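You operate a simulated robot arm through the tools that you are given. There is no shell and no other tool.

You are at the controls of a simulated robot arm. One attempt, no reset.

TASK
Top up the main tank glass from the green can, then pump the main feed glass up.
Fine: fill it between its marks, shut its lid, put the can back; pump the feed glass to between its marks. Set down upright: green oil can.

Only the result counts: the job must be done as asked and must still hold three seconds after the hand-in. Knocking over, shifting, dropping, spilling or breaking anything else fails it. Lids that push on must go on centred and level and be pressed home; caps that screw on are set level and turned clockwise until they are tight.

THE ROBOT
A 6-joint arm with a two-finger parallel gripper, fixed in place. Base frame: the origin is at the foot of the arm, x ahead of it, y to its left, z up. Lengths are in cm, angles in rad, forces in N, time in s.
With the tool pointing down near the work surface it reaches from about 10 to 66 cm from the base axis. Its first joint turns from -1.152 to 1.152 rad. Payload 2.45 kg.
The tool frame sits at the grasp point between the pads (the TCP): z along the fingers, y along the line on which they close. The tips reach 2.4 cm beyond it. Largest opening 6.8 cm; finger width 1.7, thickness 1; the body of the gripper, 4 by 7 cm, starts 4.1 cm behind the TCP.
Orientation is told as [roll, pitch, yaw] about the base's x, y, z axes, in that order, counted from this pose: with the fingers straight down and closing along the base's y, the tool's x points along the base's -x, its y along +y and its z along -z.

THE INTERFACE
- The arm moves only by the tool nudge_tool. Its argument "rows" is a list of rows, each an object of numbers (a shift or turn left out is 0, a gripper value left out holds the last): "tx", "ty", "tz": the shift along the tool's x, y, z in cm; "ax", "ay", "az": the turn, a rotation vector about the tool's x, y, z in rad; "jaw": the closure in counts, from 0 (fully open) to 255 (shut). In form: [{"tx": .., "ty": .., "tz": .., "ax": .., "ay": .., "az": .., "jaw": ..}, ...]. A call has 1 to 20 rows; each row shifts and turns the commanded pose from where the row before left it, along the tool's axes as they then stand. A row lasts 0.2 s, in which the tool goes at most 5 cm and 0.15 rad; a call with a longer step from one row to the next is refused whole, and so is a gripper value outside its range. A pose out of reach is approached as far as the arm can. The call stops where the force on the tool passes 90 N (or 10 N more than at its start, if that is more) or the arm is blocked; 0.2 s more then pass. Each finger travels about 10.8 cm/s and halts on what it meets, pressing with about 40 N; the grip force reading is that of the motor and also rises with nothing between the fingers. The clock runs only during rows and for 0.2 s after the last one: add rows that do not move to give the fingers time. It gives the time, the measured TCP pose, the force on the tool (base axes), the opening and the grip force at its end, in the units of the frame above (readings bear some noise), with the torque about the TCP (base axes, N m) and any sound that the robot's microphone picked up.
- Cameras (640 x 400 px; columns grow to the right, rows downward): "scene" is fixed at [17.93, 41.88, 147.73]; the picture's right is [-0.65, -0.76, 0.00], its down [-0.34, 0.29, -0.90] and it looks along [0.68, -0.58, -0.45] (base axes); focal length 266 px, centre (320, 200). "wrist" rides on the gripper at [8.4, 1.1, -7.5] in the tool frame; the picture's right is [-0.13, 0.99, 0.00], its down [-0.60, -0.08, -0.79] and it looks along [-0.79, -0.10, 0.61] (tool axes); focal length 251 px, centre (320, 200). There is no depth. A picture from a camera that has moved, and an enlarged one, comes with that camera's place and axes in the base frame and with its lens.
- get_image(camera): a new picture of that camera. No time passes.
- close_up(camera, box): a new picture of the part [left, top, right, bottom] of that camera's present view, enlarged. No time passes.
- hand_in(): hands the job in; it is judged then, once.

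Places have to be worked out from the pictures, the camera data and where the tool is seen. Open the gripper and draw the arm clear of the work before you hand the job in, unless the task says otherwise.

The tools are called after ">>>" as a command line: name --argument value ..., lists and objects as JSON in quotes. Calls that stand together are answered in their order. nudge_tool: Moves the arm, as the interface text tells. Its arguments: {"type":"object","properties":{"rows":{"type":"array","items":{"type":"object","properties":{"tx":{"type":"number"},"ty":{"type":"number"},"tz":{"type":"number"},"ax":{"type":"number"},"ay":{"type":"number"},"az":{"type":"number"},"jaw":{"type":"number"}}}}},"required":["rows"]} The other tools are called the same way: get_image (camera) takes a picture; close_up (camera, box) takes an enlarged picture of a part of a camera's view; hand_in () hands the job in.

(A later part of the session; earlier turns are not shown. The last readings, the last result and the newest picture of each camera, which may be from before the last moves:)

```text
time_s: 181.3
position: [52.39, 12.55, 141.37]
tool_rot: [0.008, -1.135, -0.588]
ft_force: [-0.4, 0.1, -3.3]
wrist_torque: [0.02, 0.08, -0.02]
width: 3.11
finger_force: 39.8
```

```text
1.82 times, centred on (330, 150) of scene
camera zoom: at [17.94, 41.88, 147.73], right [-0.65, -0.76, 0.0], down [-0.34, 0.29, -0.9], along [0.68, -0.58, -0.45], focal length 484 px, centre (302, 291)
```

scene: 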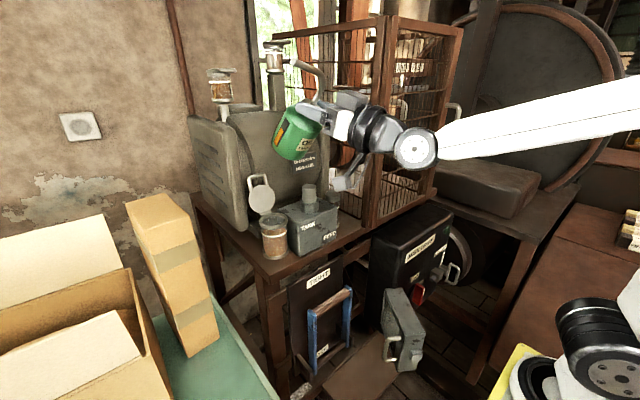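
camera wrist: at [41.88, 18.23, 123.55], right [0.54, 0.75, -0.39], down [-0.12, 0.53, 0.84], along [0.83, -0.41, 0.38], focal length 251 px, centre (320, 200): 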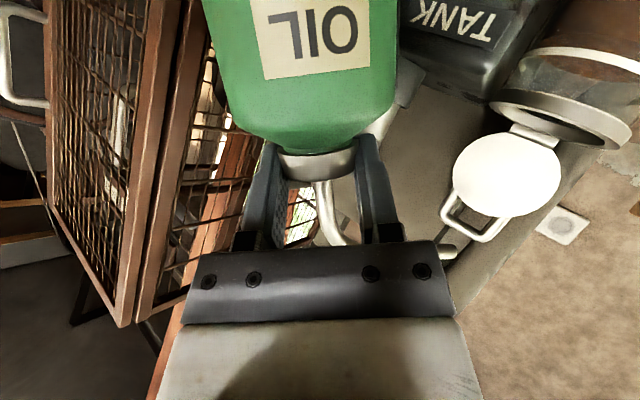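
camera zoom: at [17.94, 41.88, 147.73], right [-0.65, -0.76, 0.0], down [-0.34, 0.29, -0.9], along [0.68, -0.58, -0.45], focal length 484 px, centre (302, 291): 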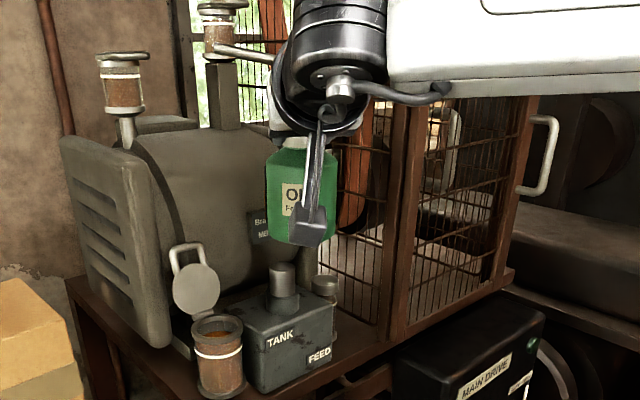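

Can upright again. Tipping up and turning back across, as before.

>>> nudge_tool --rows '[{"tx": -0.187, "ty": 0.57, "tz": -0.072, "ay": -0.13}, {"ay": -0.13}, {"ay": -0.13}, {"ay": -0.13}, {"ay": -0.13}, {"ax": -0.1369, "az": 0.0295}, {"ax": -0.1369, "az": 0.0295}, {"ax": -0.1369, "az": 0.0295}, {"ax": -0.1369, "az": 0.0295}, {"ax": -0.1369, "az": 0.0295}, {}]'

>>> nudge_tool --rows '[{"ax": -0.1369, "az": 0.0295}, {"ax": -0.1369, "az": 0.0295}, {"ax": -0.1369, "az": 0.0295}, {"ax": -0.1369, "az": 0.0295}, {"ax": -0.085, "az": 0.0183}, {"ay": 0.13}, {"ay": 0.13}, {"ay": 0.13}, {"ay": 0.13}, {"ay": 0.13}, {"tx": 0.661, "ty": 0.6585, "tz": -0.934, "ax": -0.1358, "az": -0.0633}, {"tx": 0.613, "ty": 0.8197, "tz": -0.834, "ax": -0.1358, "az": -0.0633}, {"tx": 0.556, "ty": 0.962, "tz": -0.7126, "ax": -0.1358, "az": -0.0633}, {}]'

>>> get_image --camera "scene"

```text
time_s: 183.8
position: [52.55, 12.96, 141.52]
tool_rot: [-3.141, -1.358, -3.024]
ft_force: [-0.3, -0.2, -5.0]
wrist_torque: [-0.04, 0.15, 0.0]
width: 3.12
finger_force: 39.9
```

```text
time_s: 186.8
position: [48.81, 12.11, 140.97]
tool_rot: [-0.005, -1.133, 1.224]
ft_force: [0.9, -0.4, -3.0]
wrist_torque: [-0.02, 0.03, 0.01]
width: 3.13
finger_force: 39.8
```

```text
taken
```

scene: 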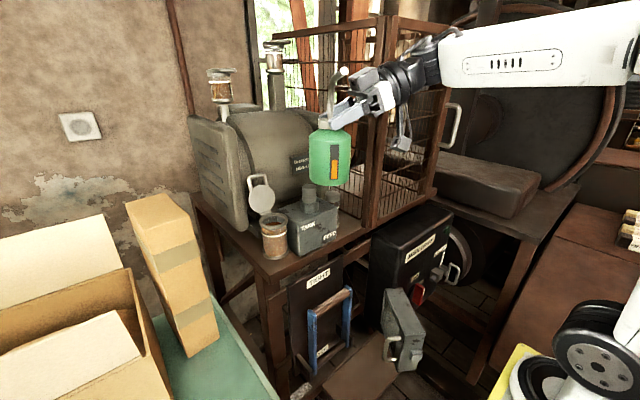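

Back to the column and down.

>>> nudge_tool --rows '[{"tx": 2.212, "ty": 0.411, "tz": -2.759}, {"tx": 2.212, "ty": 0.411, "tz": -2.759}, {"tx": 2.212, "ty": 0.411, "tz": -2.759}, {"tx": 3.036, "ty": 0.471, "tz": -3.526}, {"tx": 3.036, "ty": 0.471, "tz": -3.526}, {"tx": 3.036, "ty": 0.471, "tz": -3.526}, {"tx": 3.036, "ty": 0.471, "tz": -3.526}, {}]'

>>> nudge_tool --rows '[{"tx": 3.984, "tz": 1.868}, {"tx": 3.984, "tz": 1.868}, {"tx": 3.984, "tz": 1.868}, {"tx": 3.984, "tz": 1.868}, {"tx": 3.984, "tz": 1.868}, {"tx": 3.984, "tz": 1.868}, {"tx": 3.984, "tz": 1.868}, {"tx": 3.984, "tz": 1.868}, {"tx": 3.984, "tz": 1.868}, {"tx": 3.984, "tz": 1.868}, {"tx": 3.984, "tz": 1.868}, {"tx": 3.984, "tz": 1.868}, {"tx": 3.984, "tz": 1.868}, {"tx": 3.984, "tz": 1.868}, {"tx": 2.8, "tz": 1.31}, {}]'

>>> get_image --camera "scene"

```text
time_s: 188.6
position: [35.95, -13.5, 133.39]
tool_rot: [-0.005, -1.133, 1.219]
ft_force: [-0.1, -0.7, -3.7]
wrist_torque: [-0.01, 0.0, 0.01]
width: 3.12
finger_force: 40.3
```

```text
time_s: 191.9
position: [36.23, -13.31, 68.78]
tool_rot: [-0.004, -1.133, 1.219]
ft_force: [0.9, -0.1, -3.6]
wrist_torque: [-0.04, 0.02, 0.03]
width: 3.12
finger_force: 40.1
```

```text
taken
```

scene: 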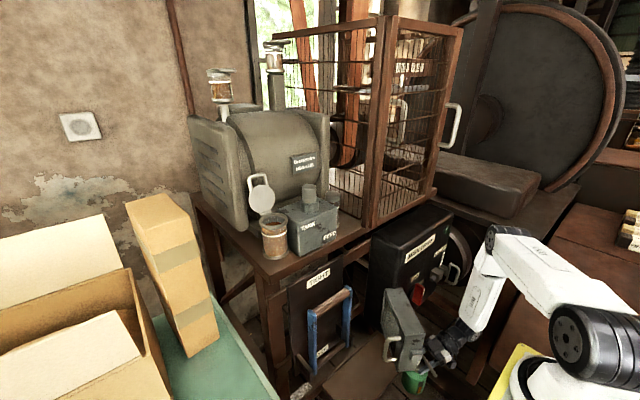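

Shifting and turning back to heading 30°.

>>> nudge_tool --rows '[{"tx": -0.225, "ty": -1.4, "tz": 0.48}, {"tx": -0.225, "ty": -1.4, "tz": 0.48}, {"ax": 0.1264, "az": 0.0593}, {"ax": 0.1264, "az": 0.0593}, {"ax": 0.1264, "az": 0.0593}, {"ax": 0.1264, "az": 0.0593}, {"ax": 0.1264, "az": 0.0593}, {}]'

>>> get_image --camera "wrist"

```text
time_s: 193.8
position: [39.23, -13.28, 68.78]
tool_rot: [0.001, -1.135, 0.517]
ft_force: [-0.1, -0.7, -3.8]
wrist_torque: [0.0, 0.02, -0.01]
width: 3.1
finger_force: 40.1
```

```text
taken
camera wrist: at [29.87, -17.39, 64.26], right [-0.44, 0.89, 0.12], down [-0.36, -0.3, 0.88], along [0.82, 0.35, 0.46], focal length 251 px, centre (320, 200)
```

wrist: 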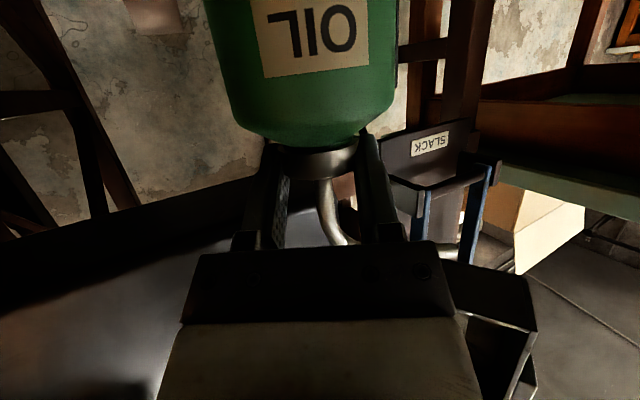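

Lowering, aligning and advancing to the original spot.

>>> nudge_tool --rows '[{"tx": 1.01, "ty": 0.825, "tz": 0.472}, {"tx": 1.01, "ty": 0.825, "tz": 0.471}, {"tx": -0.592, "tz": 1.268}, {"tx": -0.592, "tz": 1.268}, {"tx": -0.592, "tz": 1.268}, {"tx": -0.592, "tz": 1.268}, {"tx": -0.592, "tz": 1.268}, {}]'

>>> nudge_tool --rows '[{"tx": -0.592, "tz": 1.268}, {"tx": -0.592, "tz": 1.268}, {"tx": -0.465, "tz": 0.997}, {}]'

>>> close_up --camera "scene" --box '[340, 300, 440, 400]'

```text
time_s: 195.6
position: [44.63, -8.44, 66.48]
tool_rot: [-0.002, -1.134, 0.519]
ft_force: [0.6, 0.3, -3.6]
wrist_torque: [0.01, 0.05, -0.02]
width: 3.14
finger_force: 40.1
```

```text
time_s: 196.6
position: [47.94, -6.52, 66.49]
tool_rot: [-0.001, -1.135, 0.519]
ft_force: [-0.3, -0.1, -3.4]
wrist_torque: [-0.01, 0.06, -0.02]
width: 3.11
finger_force: 40.6
```

```text
4.00 times, centred on (390, 350) of scene
camera zoom: at [17.94, 41.88, 147.73], right [-0.65, -0.76, 0.0], down [-0.34, 0.29, -0.9], along [0.68, -0.58, -0.45], focal length 1066 px, centre (40, -400)
```

zoom: 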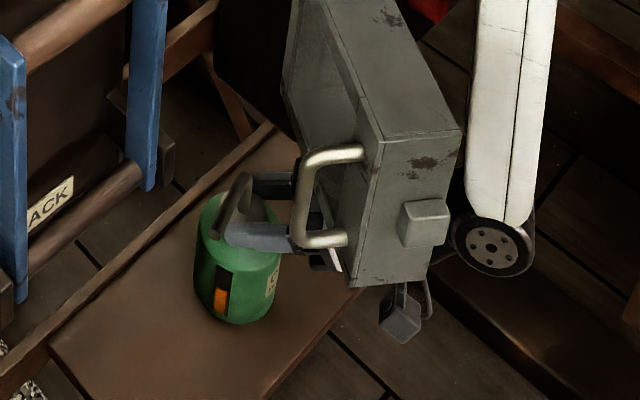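

Lowering to touchdown and releasing.

>>> nudge_tool --rows '[{"tx": 0.2, "tz": 0.093}, {"tx": 0.2, "tz": 0.093}, {}]'

>>> nudge_tool --rows '[{"tx": 0.09, "tz": 0.042}, {}]'

```text
time_s: 197.3
position: [47.97, -6.58, 66.21]
tool_rot: [-0.003, -1.14, 0.521]
ft_force: [-5.3, 2.7, 25.0]
wrist_torque: [-0.25, 0.7, -0.08]
width: 3.13
finger_force: 40.1
```

```text
time_s: 197.9
position: [48.02, -6.42, 66.07]
tool_rot: [-0.004, -1.143, 0.522]
ft_force: [-13.3, 0.3, 42.6]
wrist_torque: [0.14, 0.21, 0.14]
width: 3.1
finger_force: 40.0
```

>>> nudge_tool --rows '[{"tx": -0.16, "tz": -0.075}, {"jaw": 0}, {}, {}, {}]'

>>> close_up --camera "scene" --box '[340, 300, 440, 400]'

>>> close_up --camera "wrist" --box '[200, 40, 460, 240]'

```text
time_s: 199.2
position: [48.03, -6.41, 66.12]
tool_rot: [0.001, -1.136, 0.518]
ft_force: [-1.0, -0.1, 0.0]
wrist_torque: [0.03, 0.0, 0.02]
width: 6.79
finger_force: 0.0
```

```text
4.00 times, centred on (390, 350) of scene
camera zoom: at [17.93, 41.88, 147.73], right [-0.65, -0.76, 0.0], down [-0.34, 0.29, -0.9], along [0.68, -0.58, -0.45], focal length 1066 px, centre (40, -400)
```

zoom: 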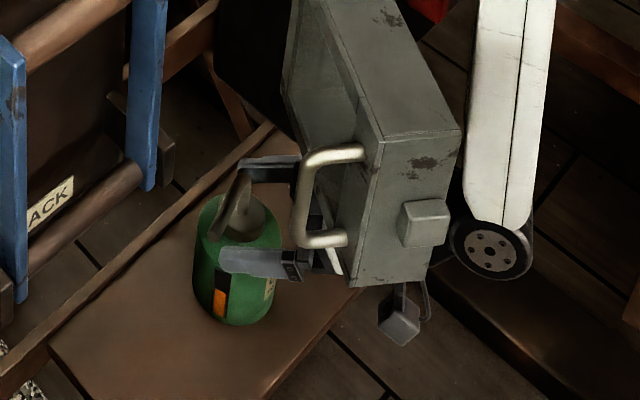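

```text
2.00 times, centred on (330, 140) of wrist
camera zoom: at [38.56, -10.55, 61.7], right [-0.44, 0.89, 0.12], down [-0.36, -0.3, 0.88], along [0.82, 0.35, 0.46], focal length 503 px, centre (300, 320)
```

zoom: 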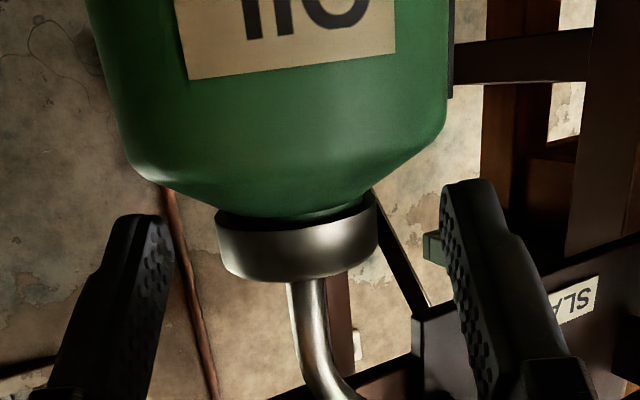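

The can stands upright in its place. Withdrawing and retracing back up.

>>> nudge_tool --rows '[{"tx": 0.426, "tz": -0.905}, {"tx": 0.596, "tz": -1.267}, {"tx": 0.596, "tz": -1.267}, {"tx": 0.596, "tz": -1.267}, {}]'

>>> nudge_tool --rows '[{"tx": -1.855, "tz": -0.873}, {"tx": 0.642, "tz": -0.572, "ay": 0.126}, {"tx": 0.707, "tz": -0.765, "ay": 0.126}, {"tx": 0.802, "tz": -0.943, "ay": 0.126}, {"tx": 0.916, "tz": -1.111, "ay": 0.126}, {"tx": 1.051, "tz": -1.261, "ay": 0.126}, {"tx": 1.197, "tz": -1.402, "ay": 0.126}, {"tx": 1.368, "tz": -1.512, "ay": 0.126}, {"tx": 1.543, "tz": -1.616, "ay": 0.126}, {"tx": 1.735, "tz": -1.682, "ay": 0.126}, {}]'

>>> get_image --camera "wrist"

>>> get_image --camera "scene"

```text
time_s: 200.3
position: [43.41, -8.97, 66.12]
tool_rot: [0.002, -1.133, 0.517]
ft_force: [1.0, 0.1, 0.6]
wrist_torque: [0.01, 0.01, 0.04]
width: 6.81
finger_force: 0.1
```

```text
time_s: 202.8
position: [31.71, -15.81, 72.34]
tool_rot: [0.002, 0.003, 0.52]
ft_force: [0.0, 0.1, 0.6]
wrist_torque: [-0.01, -0.03, -0.02]
width: 6.78
finger_force: 0.0
```

```text
taken
camera wrist: at [24.02, -18.88, 79.87], right [-0.38, 0.92, 0.0], down [0.56, 0.23, 0.79], along [0.73, 0.3, -0.61], focal length 251 px, centre (320, 200)
```

wrist: 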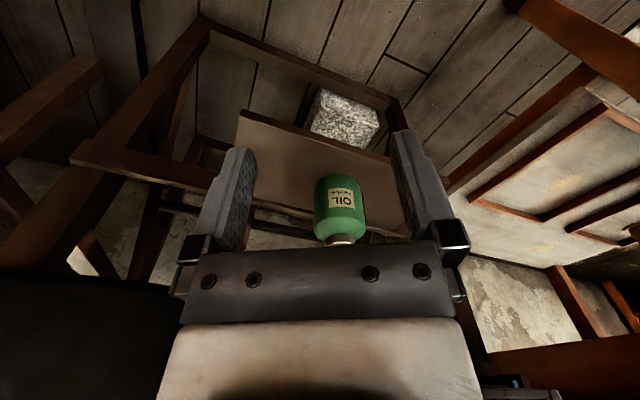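

```text
taken
```

scene: 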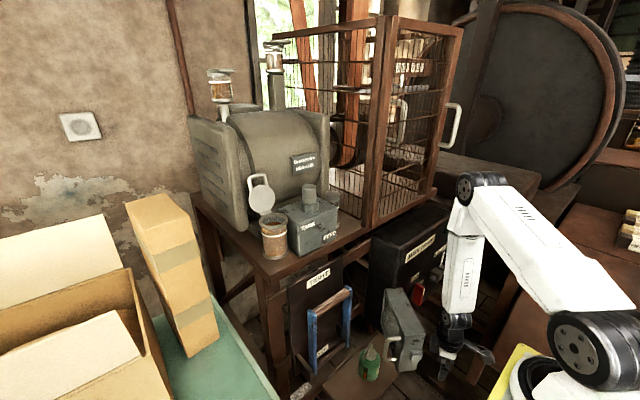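

Up over the cover and back to the tank side.

>>> nudge_tool --rows '[{"tz": -4}, {"tz": -4}, {"tz": -4}, {"tz": -4}, {"tz": -4}, {"tz": -4}, {"tz": -4}, {"tz": -2.7}, {}]'

>>> nudge_tool --rows '[{"tx": -2.62, "ty": 1.6}, {"tx": -2.62, "ty": 1.6}, {"tx": -2.62, "ty": 1.6}, {"tx": -1.667, "ty": 2.887}, {"tx": -1.667, "ty": 2.887}, {"tx": -1.667, "ty": 2.887}, {"tx": -1.85, "ty": 4.47}, {"tx": -1.85, "ty": 4.47}, {"az": 0.13}, {"az": 0.13}, {"az": 0.13}, {"az": 0.13}, {}]'

>>> close_up --camera "scene" --box '[220, 140, 380, 270]'

>>> close_up --camera "scene" --box '[340, 330, 400, 390]'

```text
time_s: 204.8
position: [31.74, -15.75, 103.15]
tool_rot: [0.0, 0.001, 0.517]
ft_force: [-0.3, -0.9, 0.1]
wrist_torque: [0.01, -0.01, 0.0]
width: 6.81
finger_force: 0.1
```

```text
time_s: 207.6
position: [35.01, 11.94, 102.98]
tool_rot: [0.0, 0.001, -0.004]
ft_force: [0.5, -0.1, 0.4]
wrist_torque: [0.04, -0.02, -0.01]
width: 6.79
finger_force: 0.0
```

```text
3.08 times, centred on (300, 205) of scene
camera zoom: at [17.93, 41.88, 147.73], right [-0.65, -0.76, 0.0], down [-0.34, 0.29, -0.9], along [0.68, -0.58, -0.45], focal length 820 px, centre (382, 185)
```

zoom: 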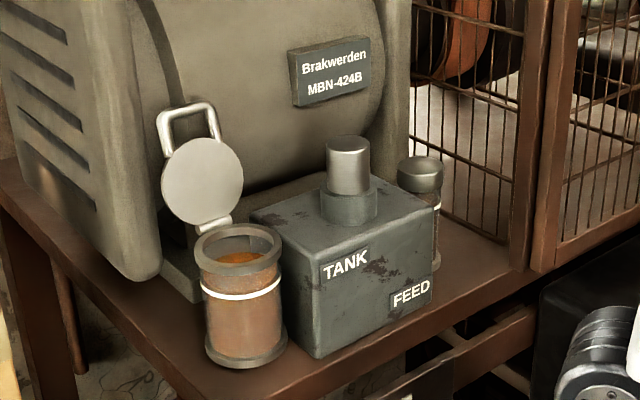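

```text
6.67 times, centred on (370, 360) of scene
camera zoom: at [17.93, 41.88, 147.73], right [-0.65, -0.76, 0.0], down [-0.34, 0.29, -0.9], along [0.68, -0.58, -0.45], focal length 1776 px, centre (-13, -867)
```

zoom: 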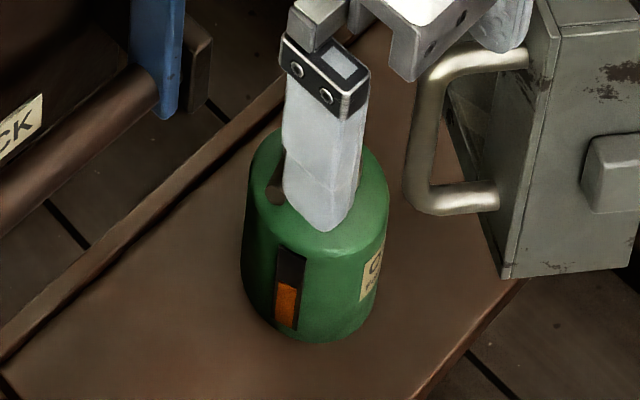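

Tank and can look right. Now to shut the lid: rising and moving in front of it with closed fingers, pitched 45°.

>>> nudge_tool --rows '[{"tz": -4, "jaw": 255}, {"tz": -4}, {"tz": -4}, {"tz": -4}, {"tz": -4}, {"tz": -4}, {"tz": -4}, {"tx": -3.73, "ty": 1.95}, {"tx": -3.73, "ty": 1.95}, {"tx": -3.73, "ty": 1.95}, {"tx": -3.73, "ty": 1.9}, {"ay": -0.131}, {"ay": -0.131}, {"ay": -0.131}, {"ay": -0.131}, {"ay": -0.131}, {"ay": -0.13}, {}]'

>>> get_image --camera "wrist"

>>> close_up --camera "wrist" --box '[60, 0, 200, 130]'

>>> close_up --camera "wrist" --box '[260, 0, 400, 140]'

```text
time_s: 211.3
position: [50.35, 19.9, 130.98]
tool_rot: [0.0, -0.786, -0.002]
ft_force: [0.7, -0.3, -0.2]
wrist_torque: [0.02, -0.01, 0.02]
width: 0.0
finger_force: 23.7
out of reach, approached as far as the arm can: row 6
```

```text
taken
camera wrist: at [39.26, 21.07, 130.37], right [0.09, 0.99, 0.09], down [-0.14, -0.08, 0.99], along [0.99, -0.1, 0.13], focal length 251 px, centre (320, 200)
```

wrist: 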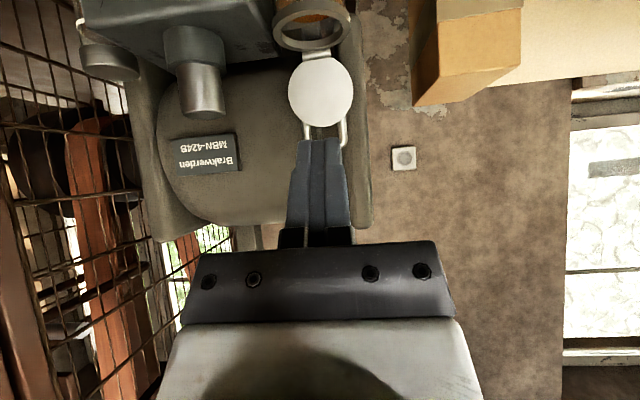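

```text
3.08 times, centred on (130, 65) of wrist
camera zoom: at [39.26, 21.07, 130.37], right [0.09, 0.99, 0.09], down [-0.14, -0.08, 0.99], along [0.99, -0.1, 0.13], focal length 774 px, centre (905, 615)
```

zoom: 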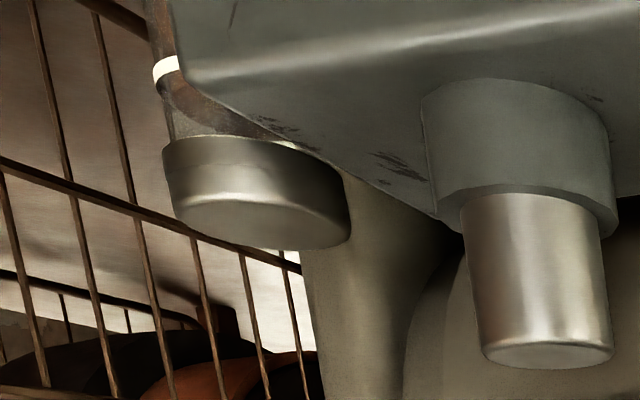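

```text
2.86 times, centred on (330, 70) of wrist
camera zoom: at [39.26, 21.07, 130.37], right [0.09, 0.99, 0.09], down [-0.14, -0.08, 0.99], along [0.99, -0.1, 0.13], focal length 718 px, centre (291, 571)
```

zoom: 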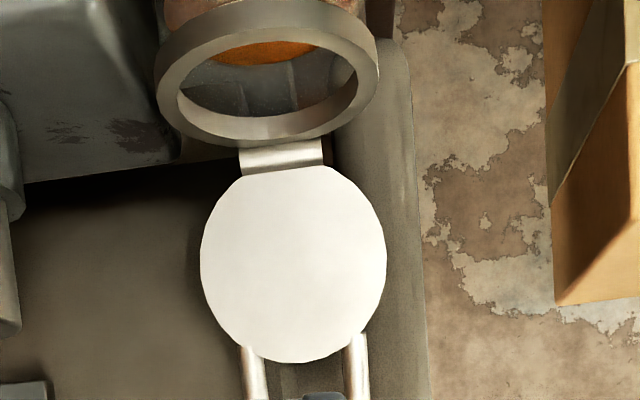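

Checking the space behind the open lid in the scene view.

>>> close_up --camera "scene" --box '[240, 160, 300, 220]'

```text
6.67 times, centred on (270, 190) of scene
camera zoom: at [17.93, 41.88, 147.73], right [-0.65, -0.76, 0.0], down [-0.34, 0.29, -0.9], along [0.68, -0.58, -0.45], focal length 1776 px, centre (653, 267)
```

zoom: 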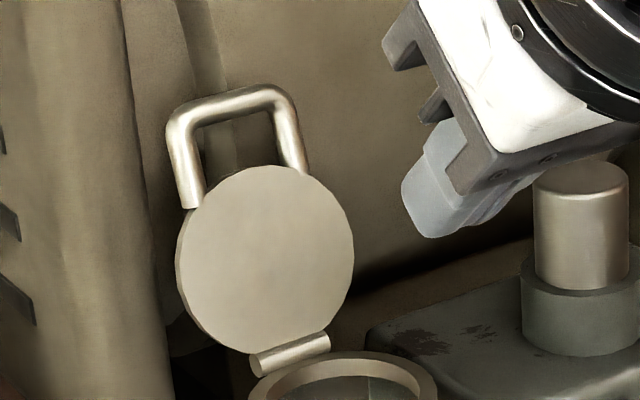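

Space behind the handle looks adequate. Moving over the handle, then sliding the fingertips just over/behind the bar.

>>> nudge_tool --rows '[{"tx": -2.892, "tz": 1.421, "ty": -0.07}, {"tx": -2.892, "tz": 1.421, "ty": -0.07}, {"tx": -2.892, "tz": 1.421, "ty": -0.06}, {}]'

>>> close_up --camera "scene" --box '[230, 130, 330, 230]'

>>> get_image --camera "wrist"

```text
time_s: 212.3
position: [59.63, 19.65, 134.15]
tool_rot: [0.001, -0.784, -0.002]
ft_force: [-0.5, 0.6, 0.4]
wrist_torque: [0.03, -0.03, -0.02]
width: 0.0
finger_force: 22.9
```

```text
4.00 times, centred on (280, 180) of scene
camera zoom: at [17.94, 41.88, 147.73], right [-0.65, -0.76, 0.0], down [-0.34, 0.29, -0.9], along [0.68, -0.58, -0.45], focal length 1066 px, centre (480, 280)
```

zoom: 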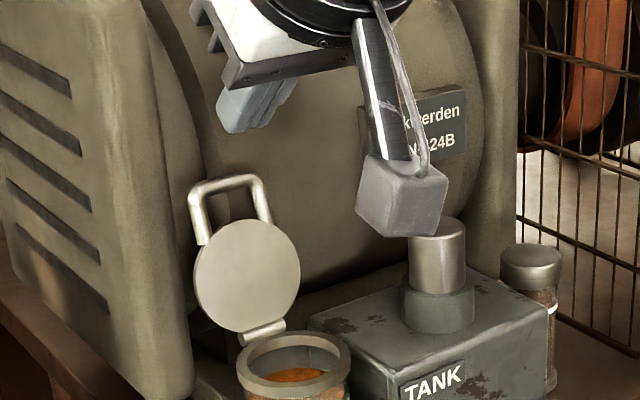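

```text
taken
camera wrist: at [48.49, 20.88, 133.5], right [0.09, 0.99, 0.09], down [-0.13, -0.08, 0.99], along [0.99, -0.1, 0.13], focal length 251 px, centre (320, 200)
```

wrist: 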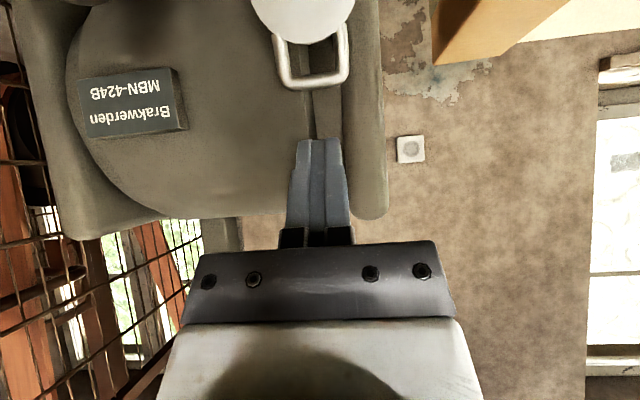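

Bar confirmed at (62.5, 19.5, 128.8). Advancing the fingertips just past the bar.

>>> nudge_tool --rows '[{"tz": 1.4}, {"tz": 1.3}, {"tz": 1.2}, {}]'

>>> close_up --camera "scene" --box '[230, 130, 330, 230]'

>>> close_up --camera "wrist" --box '[240, 40, 400, 160]'

```text
time_s: 213.3
position: [62.26, 19.6, 131.41]
tool_rot: [0.001, -0.784, -0.003]
ft_force: [-0.7, -0.5, 0.5]
wrist_torque: [-0.01, -0.03, -0.01]
width: 0.0
finger_force: 23.6
```

```text
4.00 times, centred on (280, 180) of scene
camera zoom: at [17.93, 41.88, 147.73], right [-0.65, -0.76, 0.0], down [-0.34, 0.29, -0.9], along [0.68, -0.58, -0.45], focal length 1066 px, centre (480, 280)
```

zoom: 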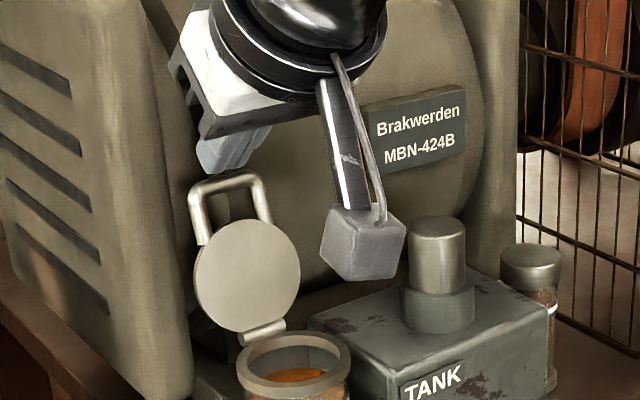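

```text
3.33 times, centred on (320, 100) of wrist
camera zoom: at [51.18, 20.86, 130.73], right [0.09, 0.99, 0.09], down [-0.13, -0.08, 0.99], along [0.99, -0.1, 0.13], focal length 838 px, centre (320, 533)
```

zoom: 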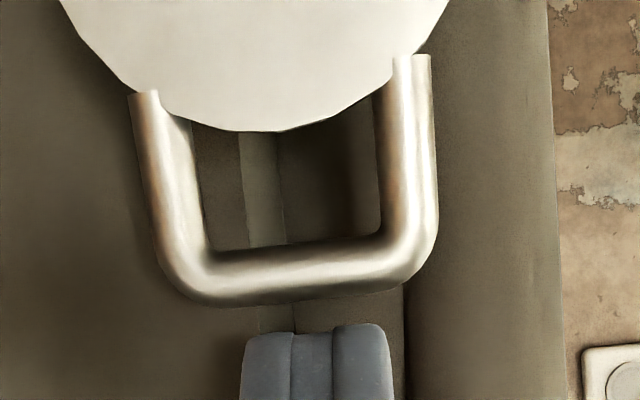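

To lower the lid gently I'd rather hold its handle than drop it. Backing off, opening the fingers, and re-approaching so they straddle the handle.

>>> nudge_tool --rows '[{"tz": -2}, {"tz": -2.2}, {"jaw": 0}, {}, {}, {}]'

>>> close_up --camera "wrist" --box '[200, 20, 440, 200]'

```text
time_s: 214.8
position: [59.22, 19.67, 134.32]
tool_rot: [-0.001, -0.786, -0.001]
ft_force: [0.1, -0.3, 0.6]
wrist_torque: [0.02, -0.02, 0.03]
width: 6.82
finger_force: 0.1
```

```text
2.22 times, centred on (320, 110) of wrist
camera zoom: at [48.13, 20.86, 133.72], right [0.09, 0.99, 0.09], down [-0.13, -0.08, 0.99], along [0.99, -0.1, 0.13], focal length 559 px, centre (320, 400)
```

zoom: 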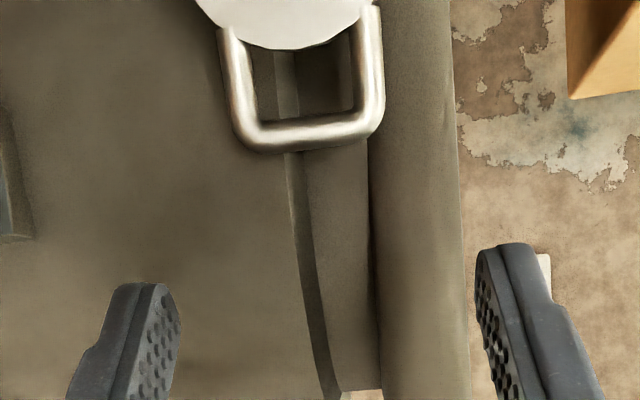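

Centring on the handle and advancing so the pads straddle it.

>>> nudge_tool --rows '[{"tx": 1.58, "ty": -0.14}, {"tz": 1.6}, {"tz": 1.6}, {"tz": 1.6}, {}]'

>>> close_up --camera "wrist" --box '[200, 20, 440, 200]'

>>> close_up --camera "scene" --box '[230, 130, 330, 230]'

```text
time_s: 215.9
position: [61.6, 19.62, 129.9]
tool_rot: [0.0, -0.784, -0.005]
ft_force: [-0.4, 0.2, -0.3]
wrist_torque: [0.02, 0.02, -0.01]
width: 6.8
finger_force: 0.0
```

```text
2.22 times, centred on (320, 110) of wrist
camera zoom: at [50.42, 20.73, 129.23], right [0.09, 0.99, 0.09], down [-0.13, -0.08, 0.99], along [0.99, -0.1, 0.13], focal length 559 px, centre (320, 400)
```

zoom: 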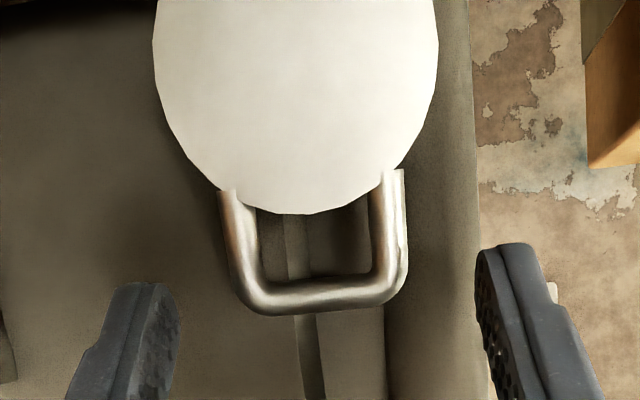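

```text
4.00 times, centred on (280, 180) of scene
camera zoom: at [17.93, 41.88, 147.73], right [-0.65, -0.76, 0.0], down [-0.34, 0.29, -0.9], along [0.68, -0.58, -0.45], focal length 1066 px, centre (480, 280)
```

zoom: 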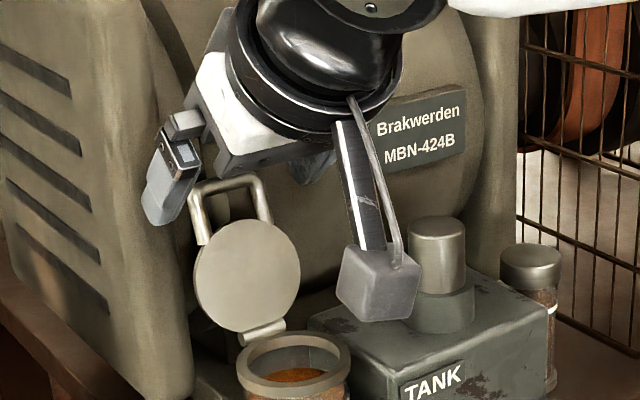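

The fingers straddle the handle. Closing gently on it.

>>> nudge_tool --rows '[{"jaw": 255}, {}, {}, {}]'

>>> close_up --camera "wrist" --box '[200, 20, 440, 200]'

```text
time_s: 216.9
position: [61.55, 19.47, 130.01]
tool_rot: [0.0, -0.786, 0.0]
ft_force: [-1.9, -1.5, 5.1]
wrist_torque: [-0.1, -0.11, -0.05]
width: 0.02
finger_force: 24.2
```

```text
2.22 times, centred on (320, 110) of wrist
camera zoom: at [50.39, 20.73, 129.29], right [0.09, 0.99, 0.09], down [-0.14, -0.08, 0.99], along [0.99, -0.1, 0.13], focal length 559 px, centre (320, 400)
```

zoom: 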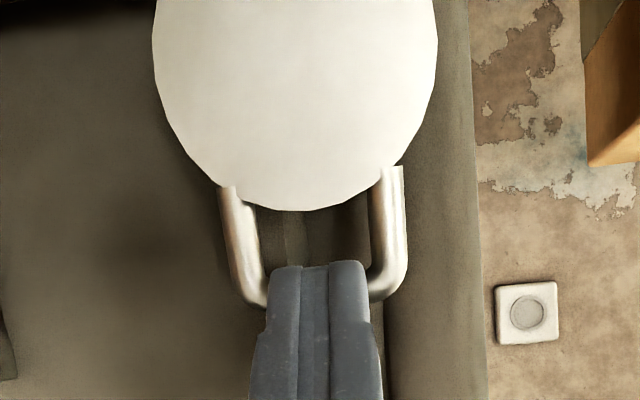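

The fingers closed just in front of the bar (it is ~0.5–1 cm deeper, around x≈63.4). Backing off, reopening and going 1.1 cm deeper.

>>> nudge_tool --rows '[{"tz": -1.2}, {"tz": -1.2}, {"jaw": 0}, {}, {}, {}, {"tx": -0.25, "tz": 1.2}, {"tz": 1.2}, {"tz": 1.1}, {}]'

>>> close_up --camera "wrist" --box '[200, 20, 440, 200]'

>>> close_up --camera "scene" --box '[230, 130, 330, 230]'

```text
time_s: 219.2
position: [62.52, 19.45, 129.28]
tool_rot: [-0.001, -0.786, 0.0]
ft_force: [0.5, -0.2, -1.1]
wrist_torque: [0.01, -0.01, -0.01]
width: 6.79
finger_force: 0.1
```

```text
2.22 times, centred on (320, 110) of wrist
camera zoom: at [51.43, 20.65, 128.6], right [0.09, 0.99, 0.09], down [-0.13, -0.08, 0.99], along [0.99, -0.1, 0.13], focal length 559 px, centre (320, 400)
```

zoom: 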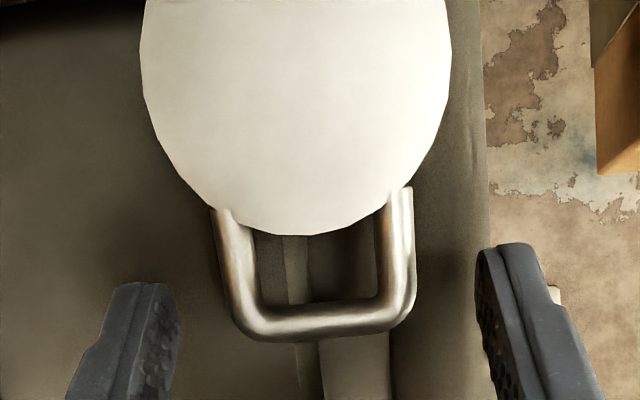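

```text
4.00 times, centred on (280, 180) of scene
camera zoom: at [17.93, 41.88, 147.73], right [-0.65, -0.76, 0.0], down [-0.34, 0.29, -0.9], along [0.68, -0.58, -0.45], focal length 1066 px, centre (480, 280)
```

zoom: 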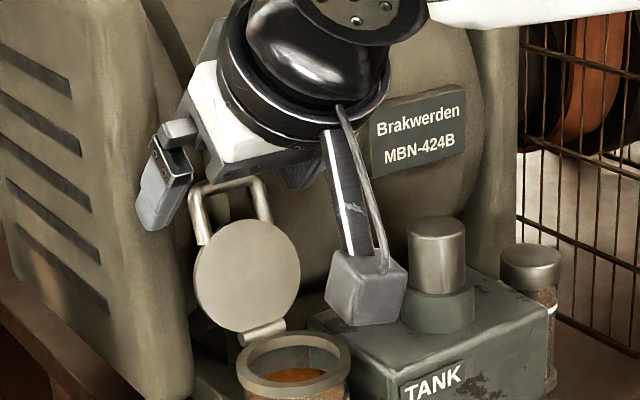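

Bar now lies 1.3 cm ahead of the TCP, on the pads. Closing.

>>> nudge_tool --rows '[{"jaw": 255}, {}, {}, {}]'

>>> close_up --camera "wrist" --box '[200, 20, 440, 200]'

```text
time_s: 220.2
position: [62.56, 19.42, 129.28]
tool_rot: [0.001, -0.785, -0.004]
ft_force: [1.3, -2.8, 1.0]
wrist_torque: [0.17, -0.21, -0.11]
width: 4.05
finger_force: 44.8
```

```text
2.22 times, centred on (320, 110) of wrist
camera zoom: at [51.43, 20.63, 128.6], right [0.09, 0.99, 0.09], down [-0.13, -0.08, 0.99], along [0.99, -0.1, 0.13], focal length 559 px, centre (320, 400)
```

zoom: 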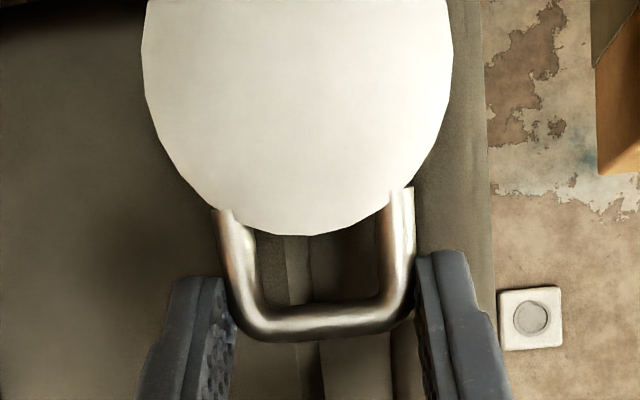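

Handle gripped (4.05 cm, as expected). Guiding the lid over along its arc, first to just past vertical.

>>> nudge_tool --rows '[{"tx": 0.318, "tz": -0.523}, {"tx": 0.318, "tz": -0.523}, {"tx": 0.438, "tz": -0.523}, {"tx": 0.439, "tz": -0.523}, {"tx": 0.523, "tz": -0.438}, {"tx": 0.523, "tz": -0.439}, {}]'

>>> close_up --camera "scene" --box '[230, 130, 330, 260]'

```text
time_s: 221.8
position: [58.74, 19.32, 129.77]
tool_rot: [-0.001, -0.788, -0.001]
ft_force: [13.6, -12.6, 10.5]
wrist_torque: [-0.24, -1.46, -0.25]
width: 3.99
finger_force: 44.6
```

```text
3.08 times, centred on (280, 195) of scene
camera zoom: at [17.96, 41.82, 147.75], right [-0.65, -0.76, 0.0], down [-0.34, 0.29, -0.9], along [0.68, -0.58, -0.45], focal length 820 px, centre (443, 215)
```

zoom: 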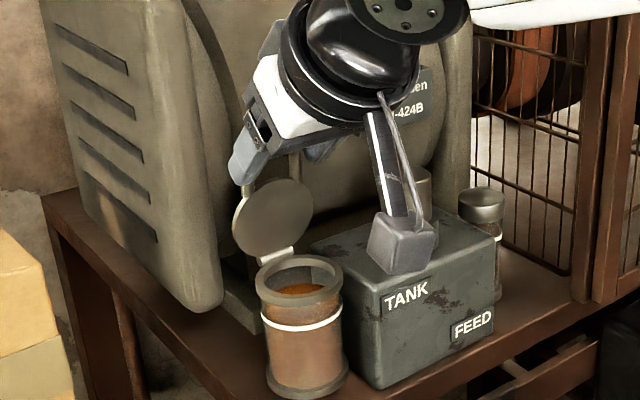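

The lid follows. Some twist has built up in the grip (torque −1.5 Nm, side force −13 N), so I relieve it by pitching the tool with the lid and nudging sideways.

>>> nudge_tool --rows '[{"tx": 0.173, "ty": -0.08, "tz": 0.011, "ay": -0.13}, {"tx": 0.173, "ty": -0.07, "tz": 0.011, "ay": -0.13}, {}]'

>>> close_up --camera "scene" --box '[230, 130, 330, 260]'

```text
time_s: 222.6
position: [58.31, 19.39, 128.98]
tool_rot: [-0.003, -1.039, 0.001]
ft_force: [-15.9, -2.3, -9.1]
wrist_torque: [0.11, 1.56, 0.07]
width: 3.97
finger_force: 44.7
```

```text
3.08 times, centred on (280, 195) of scene
camera zoom: at [17.89, 41.87, 147.74], right [-0.65, -0.76, 0.0], down [-0.34, 0.29, -0.9], along [0.68, -0.58, -0.44], focal length 820 px, centre (443, 215)
```

zoom: 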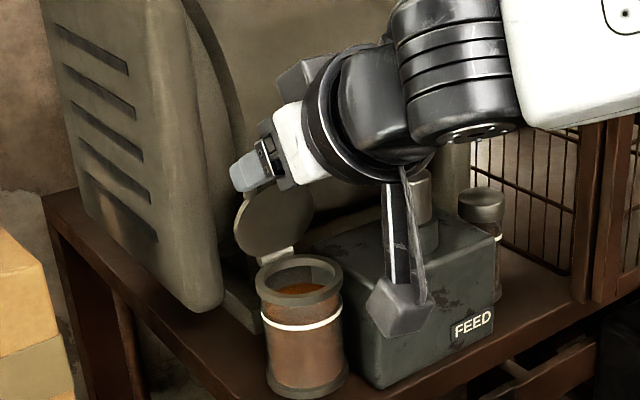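

Twist is now the other way (just grip friction). Continuing the arc with the tool turning about half as fast as the lid.

>>> nudge_tool --rows '[{"tx": 0.534, "tz": -0.503, "ay": -0.05}, {"tx": 0.543, "tz": -0.485, "ay": -0.05}, {"tx": 0.565, "tz": -0.465, "ay": -0.05}, {"tx": 0.589, "tz": -0.449, "ay": -0.05}, {"tx": 0.604, "tz": -0.43, "ay": -0.05}, {}]'

>>> close_up --camera "scene" --box '[230, 130, 330, 260]'

```text
time_s: 223.9
position: [55.09, 19.41, 127.65]
tool_rot: [0.004, -1.297, -0.004]
ft_force: [0.0, 0.4, -0.1]
wrist_torque: [0.03, 0.05, 0.01]
width: 0.01
finger_force: 24.1
```

```text
3.08 times, centred on (280, 195) of scene
camera zoom: at [17.93, 41.88, 147.73], right [-0.65, -0.76, 0.0], down [-0.34, 0.29, -0.9], along [0.68, -0.58, -0.45], focal length 820 px, centre (443, 215)
```

zoom: 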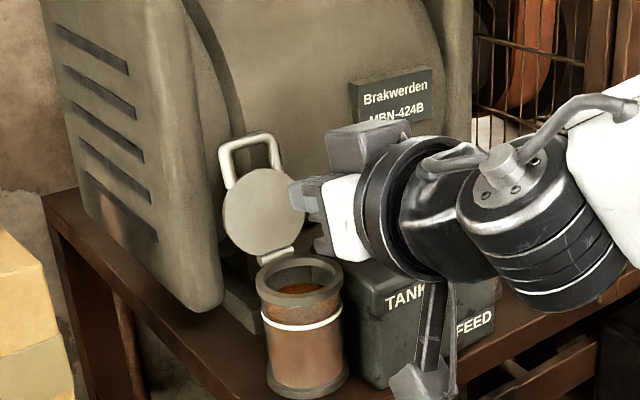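

The grip slipped off and the lid fell back open, unharmed. Better: turn the gripper 90° so one finger goes behind and one in front of the bar – a caged pinch. Backing off and reorienting.

>>> nudge_tool --rows '[{"tx": -2.482, "tz": -2.256}, {"tx": -2.482, "tz": -2.256}, {"ay": 0.1275}, {"ay": 0.1275}, {"ay": 0.1275}, {"ay": 0.1285}, {"az": 0.143}, {"az": 0.143}, {"az": 0.143}, {"az": 0.143}, {"az": 0.143}, {"az": 0.143}, {"az": 0.143}, {"az": 0.143}, {"az": 0.143}, {"az": 0.143}, {"az": 0.141}, {"jaw": 185}, {}, {}]'

>>> get_image --camera "wrist"

>>> close_up --camera "scene" --box '[220, 110, 360, 260]'

```text
time_s: 228.2
position: [52.16, 19.48, 133.73]
tool_rot: [0.782, 0.0, -1.572]
ft_force: [0.5, 0.9, -0.2]
wrist_torque: [0.01, -0.02, 0.01]
width: 1.87
finger_force: 0.0
```

```text
taken
camera wrist: at [47.77, 27.88, 139.73], right [0.7, -0.13, 0.7], down [-0.62, -0.6, 0.51], along [0.36, -0.79, -0.5], focal length 251 px, centre (320, 200)
```

wrist: 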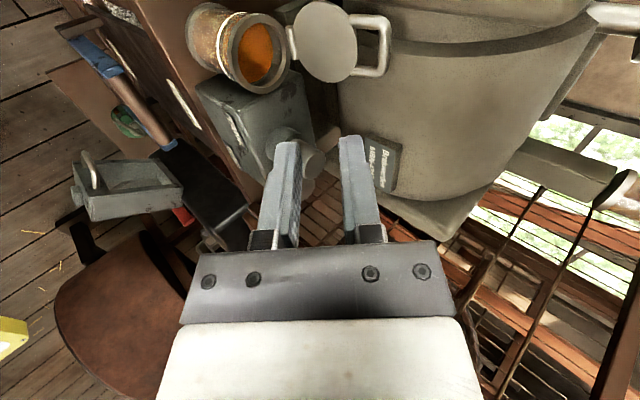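

```text
2.67 times, centred on (290, 185) of scene
camera zoom: at [17.93, 41.88, 147.73], right [-0.65, -0.76, 0.0], down [-0.34, 0.29, -0.9], along [0.68, -0.58, -0.45], focal length 710 px, centre (400, 240)
```

zoom: 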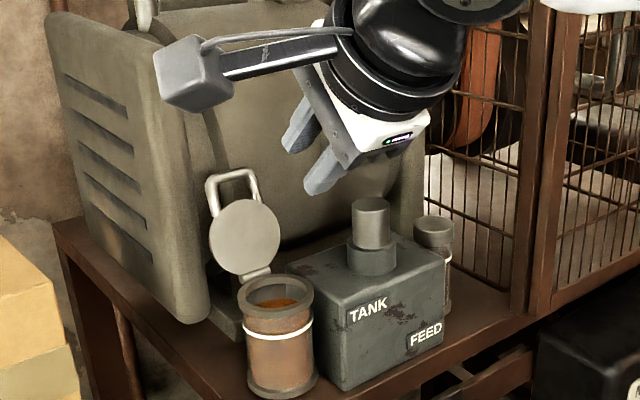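

Gripper turned; fingers now open front/back (1.9 cm). Zooming on the handle to locate the bar precisely.

>>> close_up --camera "wrist" --box '[270, 0, 430, 110]'

>>> close_up --camera "scene" --box '[245, 165, 285, 215]'

```text
3.64 times, centred on (350, 55) of wrist
camera zoom: at [47.77, 27.88, 139.73], right [0.7, -0.13, 0.7], down [-0.62, -0.6, 0.51], along [0.36, -0.79, -0.5], focal length 914 px, centre (211, 727)
```

zoom: 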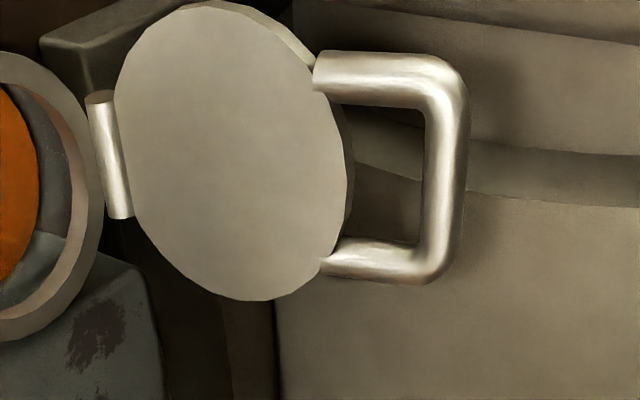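

```text
8.00 times, centred on (265, 190) of scene
camera zoom: at [17.93, 41.88, 147.73], right [-0.65, -0.76, 0.0], down [-0.34, 0.29, -0.9], along [0.68, -0.58, -0.45], focal length 2131 px, centre (760, 280)
```

zoom: 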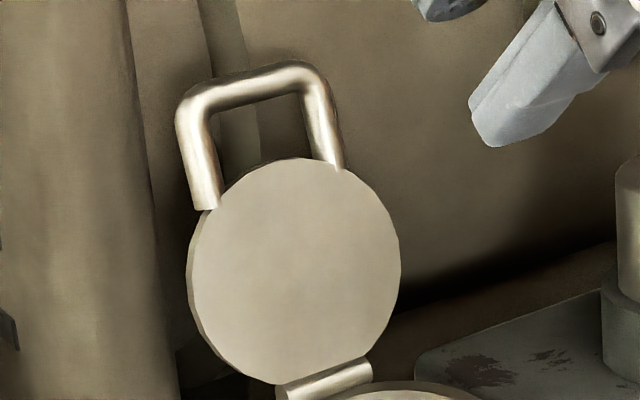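

Bar near (63.7, 19.5, 128.35). Lining the open fingers up with it along the tool axis, stopping about 1 cm short.

>>> nudge_tool --rows '[{"ty": 4.39}, {"tz": 2.8}, {"tz": 2.8}, {"tz": 2.8}, {}]'

>>> close_up --camera "wrist" --box '[220, 20, 460, 220]'

>>> close_up --camera "scene" --box '[230, 130, 330, 230]'

```text
time_s: 229.3
position: [61.07, 19.33, 130.8]
tool_rot: [0.783, 0.001, -1.574]
ft_force: [0.1, 0.8, -0.5]
wrist_torque: [-0.04, 0.05, 0.02]
width: 1.84
finger_force: 0.0
```

```text
2.00 times, centred on (340, 120) of wrist
camera zoom: at [56.81, 27.89, 136.88], right [0.7, -0.13, 0.7], down [-0.62, -0.6, 0.51], along [0.36, -0.79, -0.5], focal length 503 px, centre (280, 360)
```

zoom: 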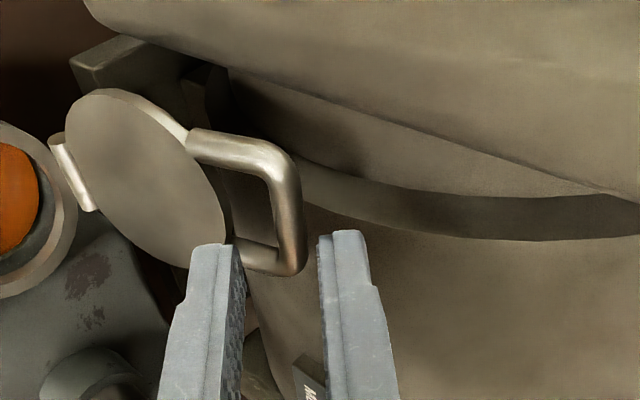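

```text
4.00 times, centred on (280, 180) of scene
camera zoom: at [17.93, 41.88, 147.73], right [-0.65, -0.76, 0.0], down [-0.34, 0.29, -0.9], along [0.68, -0.58, -0.45], focal length 1066 px, centre (480, 280)
```

zoom: 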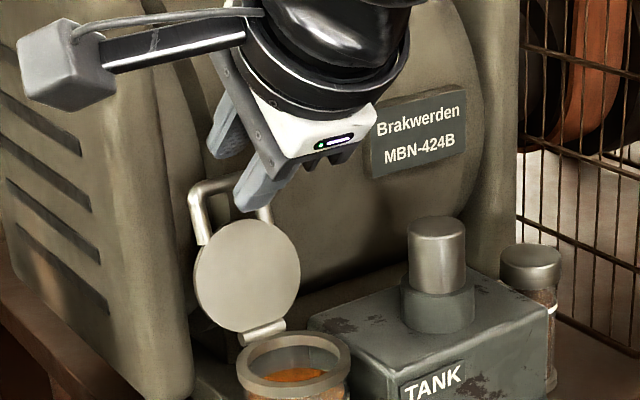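

Very good side view: the bar is centred between the fingers, ~1.6 cm beyond the tips. Narrowing the gap to 1.25 cm and advancing so one finger goes behind, one through the loop.

>>> nudge_tool --rows '[{"jaw": 208, "tx": 0.14, "ty": 0.05}, {}, {"tz": 0.65}, {"tz": 0.65}, {"tz": 0.65}, {"tz": 0.6}, {}]'

>>> close_up --camera "wrist" --box '[220, 20, 460, 220]'

>>> close_up --camera "scene" --box '[230, 130, 330, 230]'

```text
time_s: 230.9
position: [63.04, 19.59, 129.04]
tool_rot: [0.785, 0.001, -1.572]
ft_force: [-1.4, 0.4, 3.8]
wrist_torque: [-0.01, 0.05, 0.01]
width: 1.19
finger_force: 0.0
```

```text
2.00 times, centred on (340, 120) of wrist
camera zoom: at [58.65, 28.03, 135.17], right [0.7, -0.13, 0.7], down [-0.62, -0.6, 0.5], along [0.36, -0.79, -0.5], focal length 503 px, centre (280, 360)
```

zoom: 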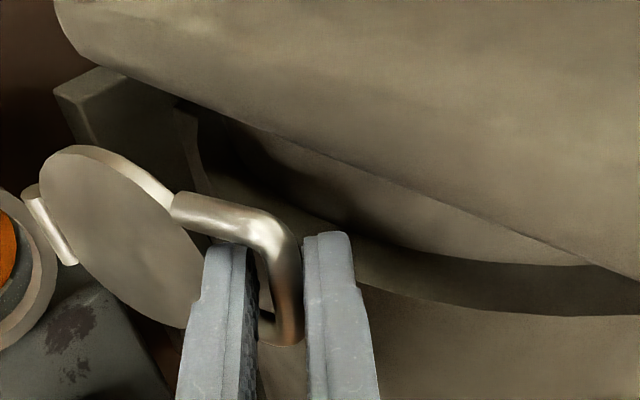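

```text
4.00 times, centred on (280, 180) of scene
camera zoom: at [17.92, 41.88, 147.74], right [-0.65, -0.76, 0.0], down [-0.34, 0.29, -0.9], along [0.68, -0.58, -0.45], focal length 1066 px, centre (480, 280)
```

zoom: 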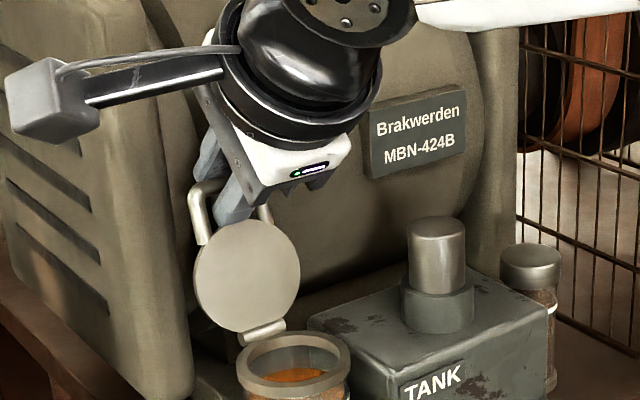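

The bar is caged: one finger behind, one through the loop. Now guiding the lid along its arc, first past vertical.

>>> nudge_tool --rows '[{"ty": -0.32, "tz": -0.6}, {"ty": -0.327, "tz": -0.607}, {"ty": -0.42, "tz": -0.54}, {"ty": -0.425, "tz": -0.539}, {"ty": -0.51, "tz": -0.45}, {"ty": -0.511, "tz": -0.451}, {}]'

>>> close_up --camera "wrist" --box '[220, 20, 460, 220]'

>>> close_up --camera "scene" --box '[230, 130, 330, 260]'

```text
time_s: 232.6
position: [58.91, 19.51, 129.47]
tool_rot: [0.784, -0.001, -1.571]
ft_force: [1.0, 0.9, -0.4]
wrist_torque: [0.01, -0.02, -0.02]
width: 1.22
finger_force: 0.1
```

```text
2.00 times, centred on (340, 120) of wrist
camera zoom: at [54.57, 27.99, 135.57], right [0.7, -0.13, 0.7], down [-0.62, -0.6, 0.51], along [0.36, -0.79, -0.5], focal length 503 px, centre (280, 360)
```

zoom: 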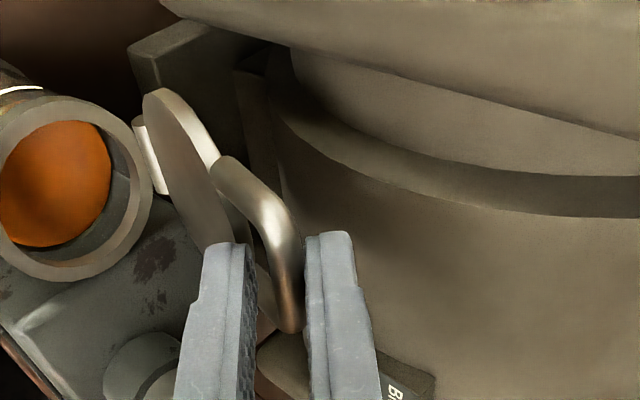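

```text
3.08 times, centred on (280, 195) of scene
camera zoom: at [17.93, 41.88, 147.73], right [-0.65, -0.76, 0.0], down [-0.34, 0.29, -0.9], along [0.68, -0.58, -0.45], focal length 820 px, centre (443, 215)
```

zoom: 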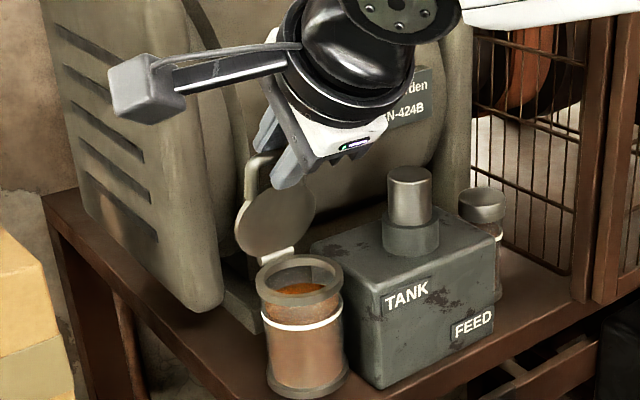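

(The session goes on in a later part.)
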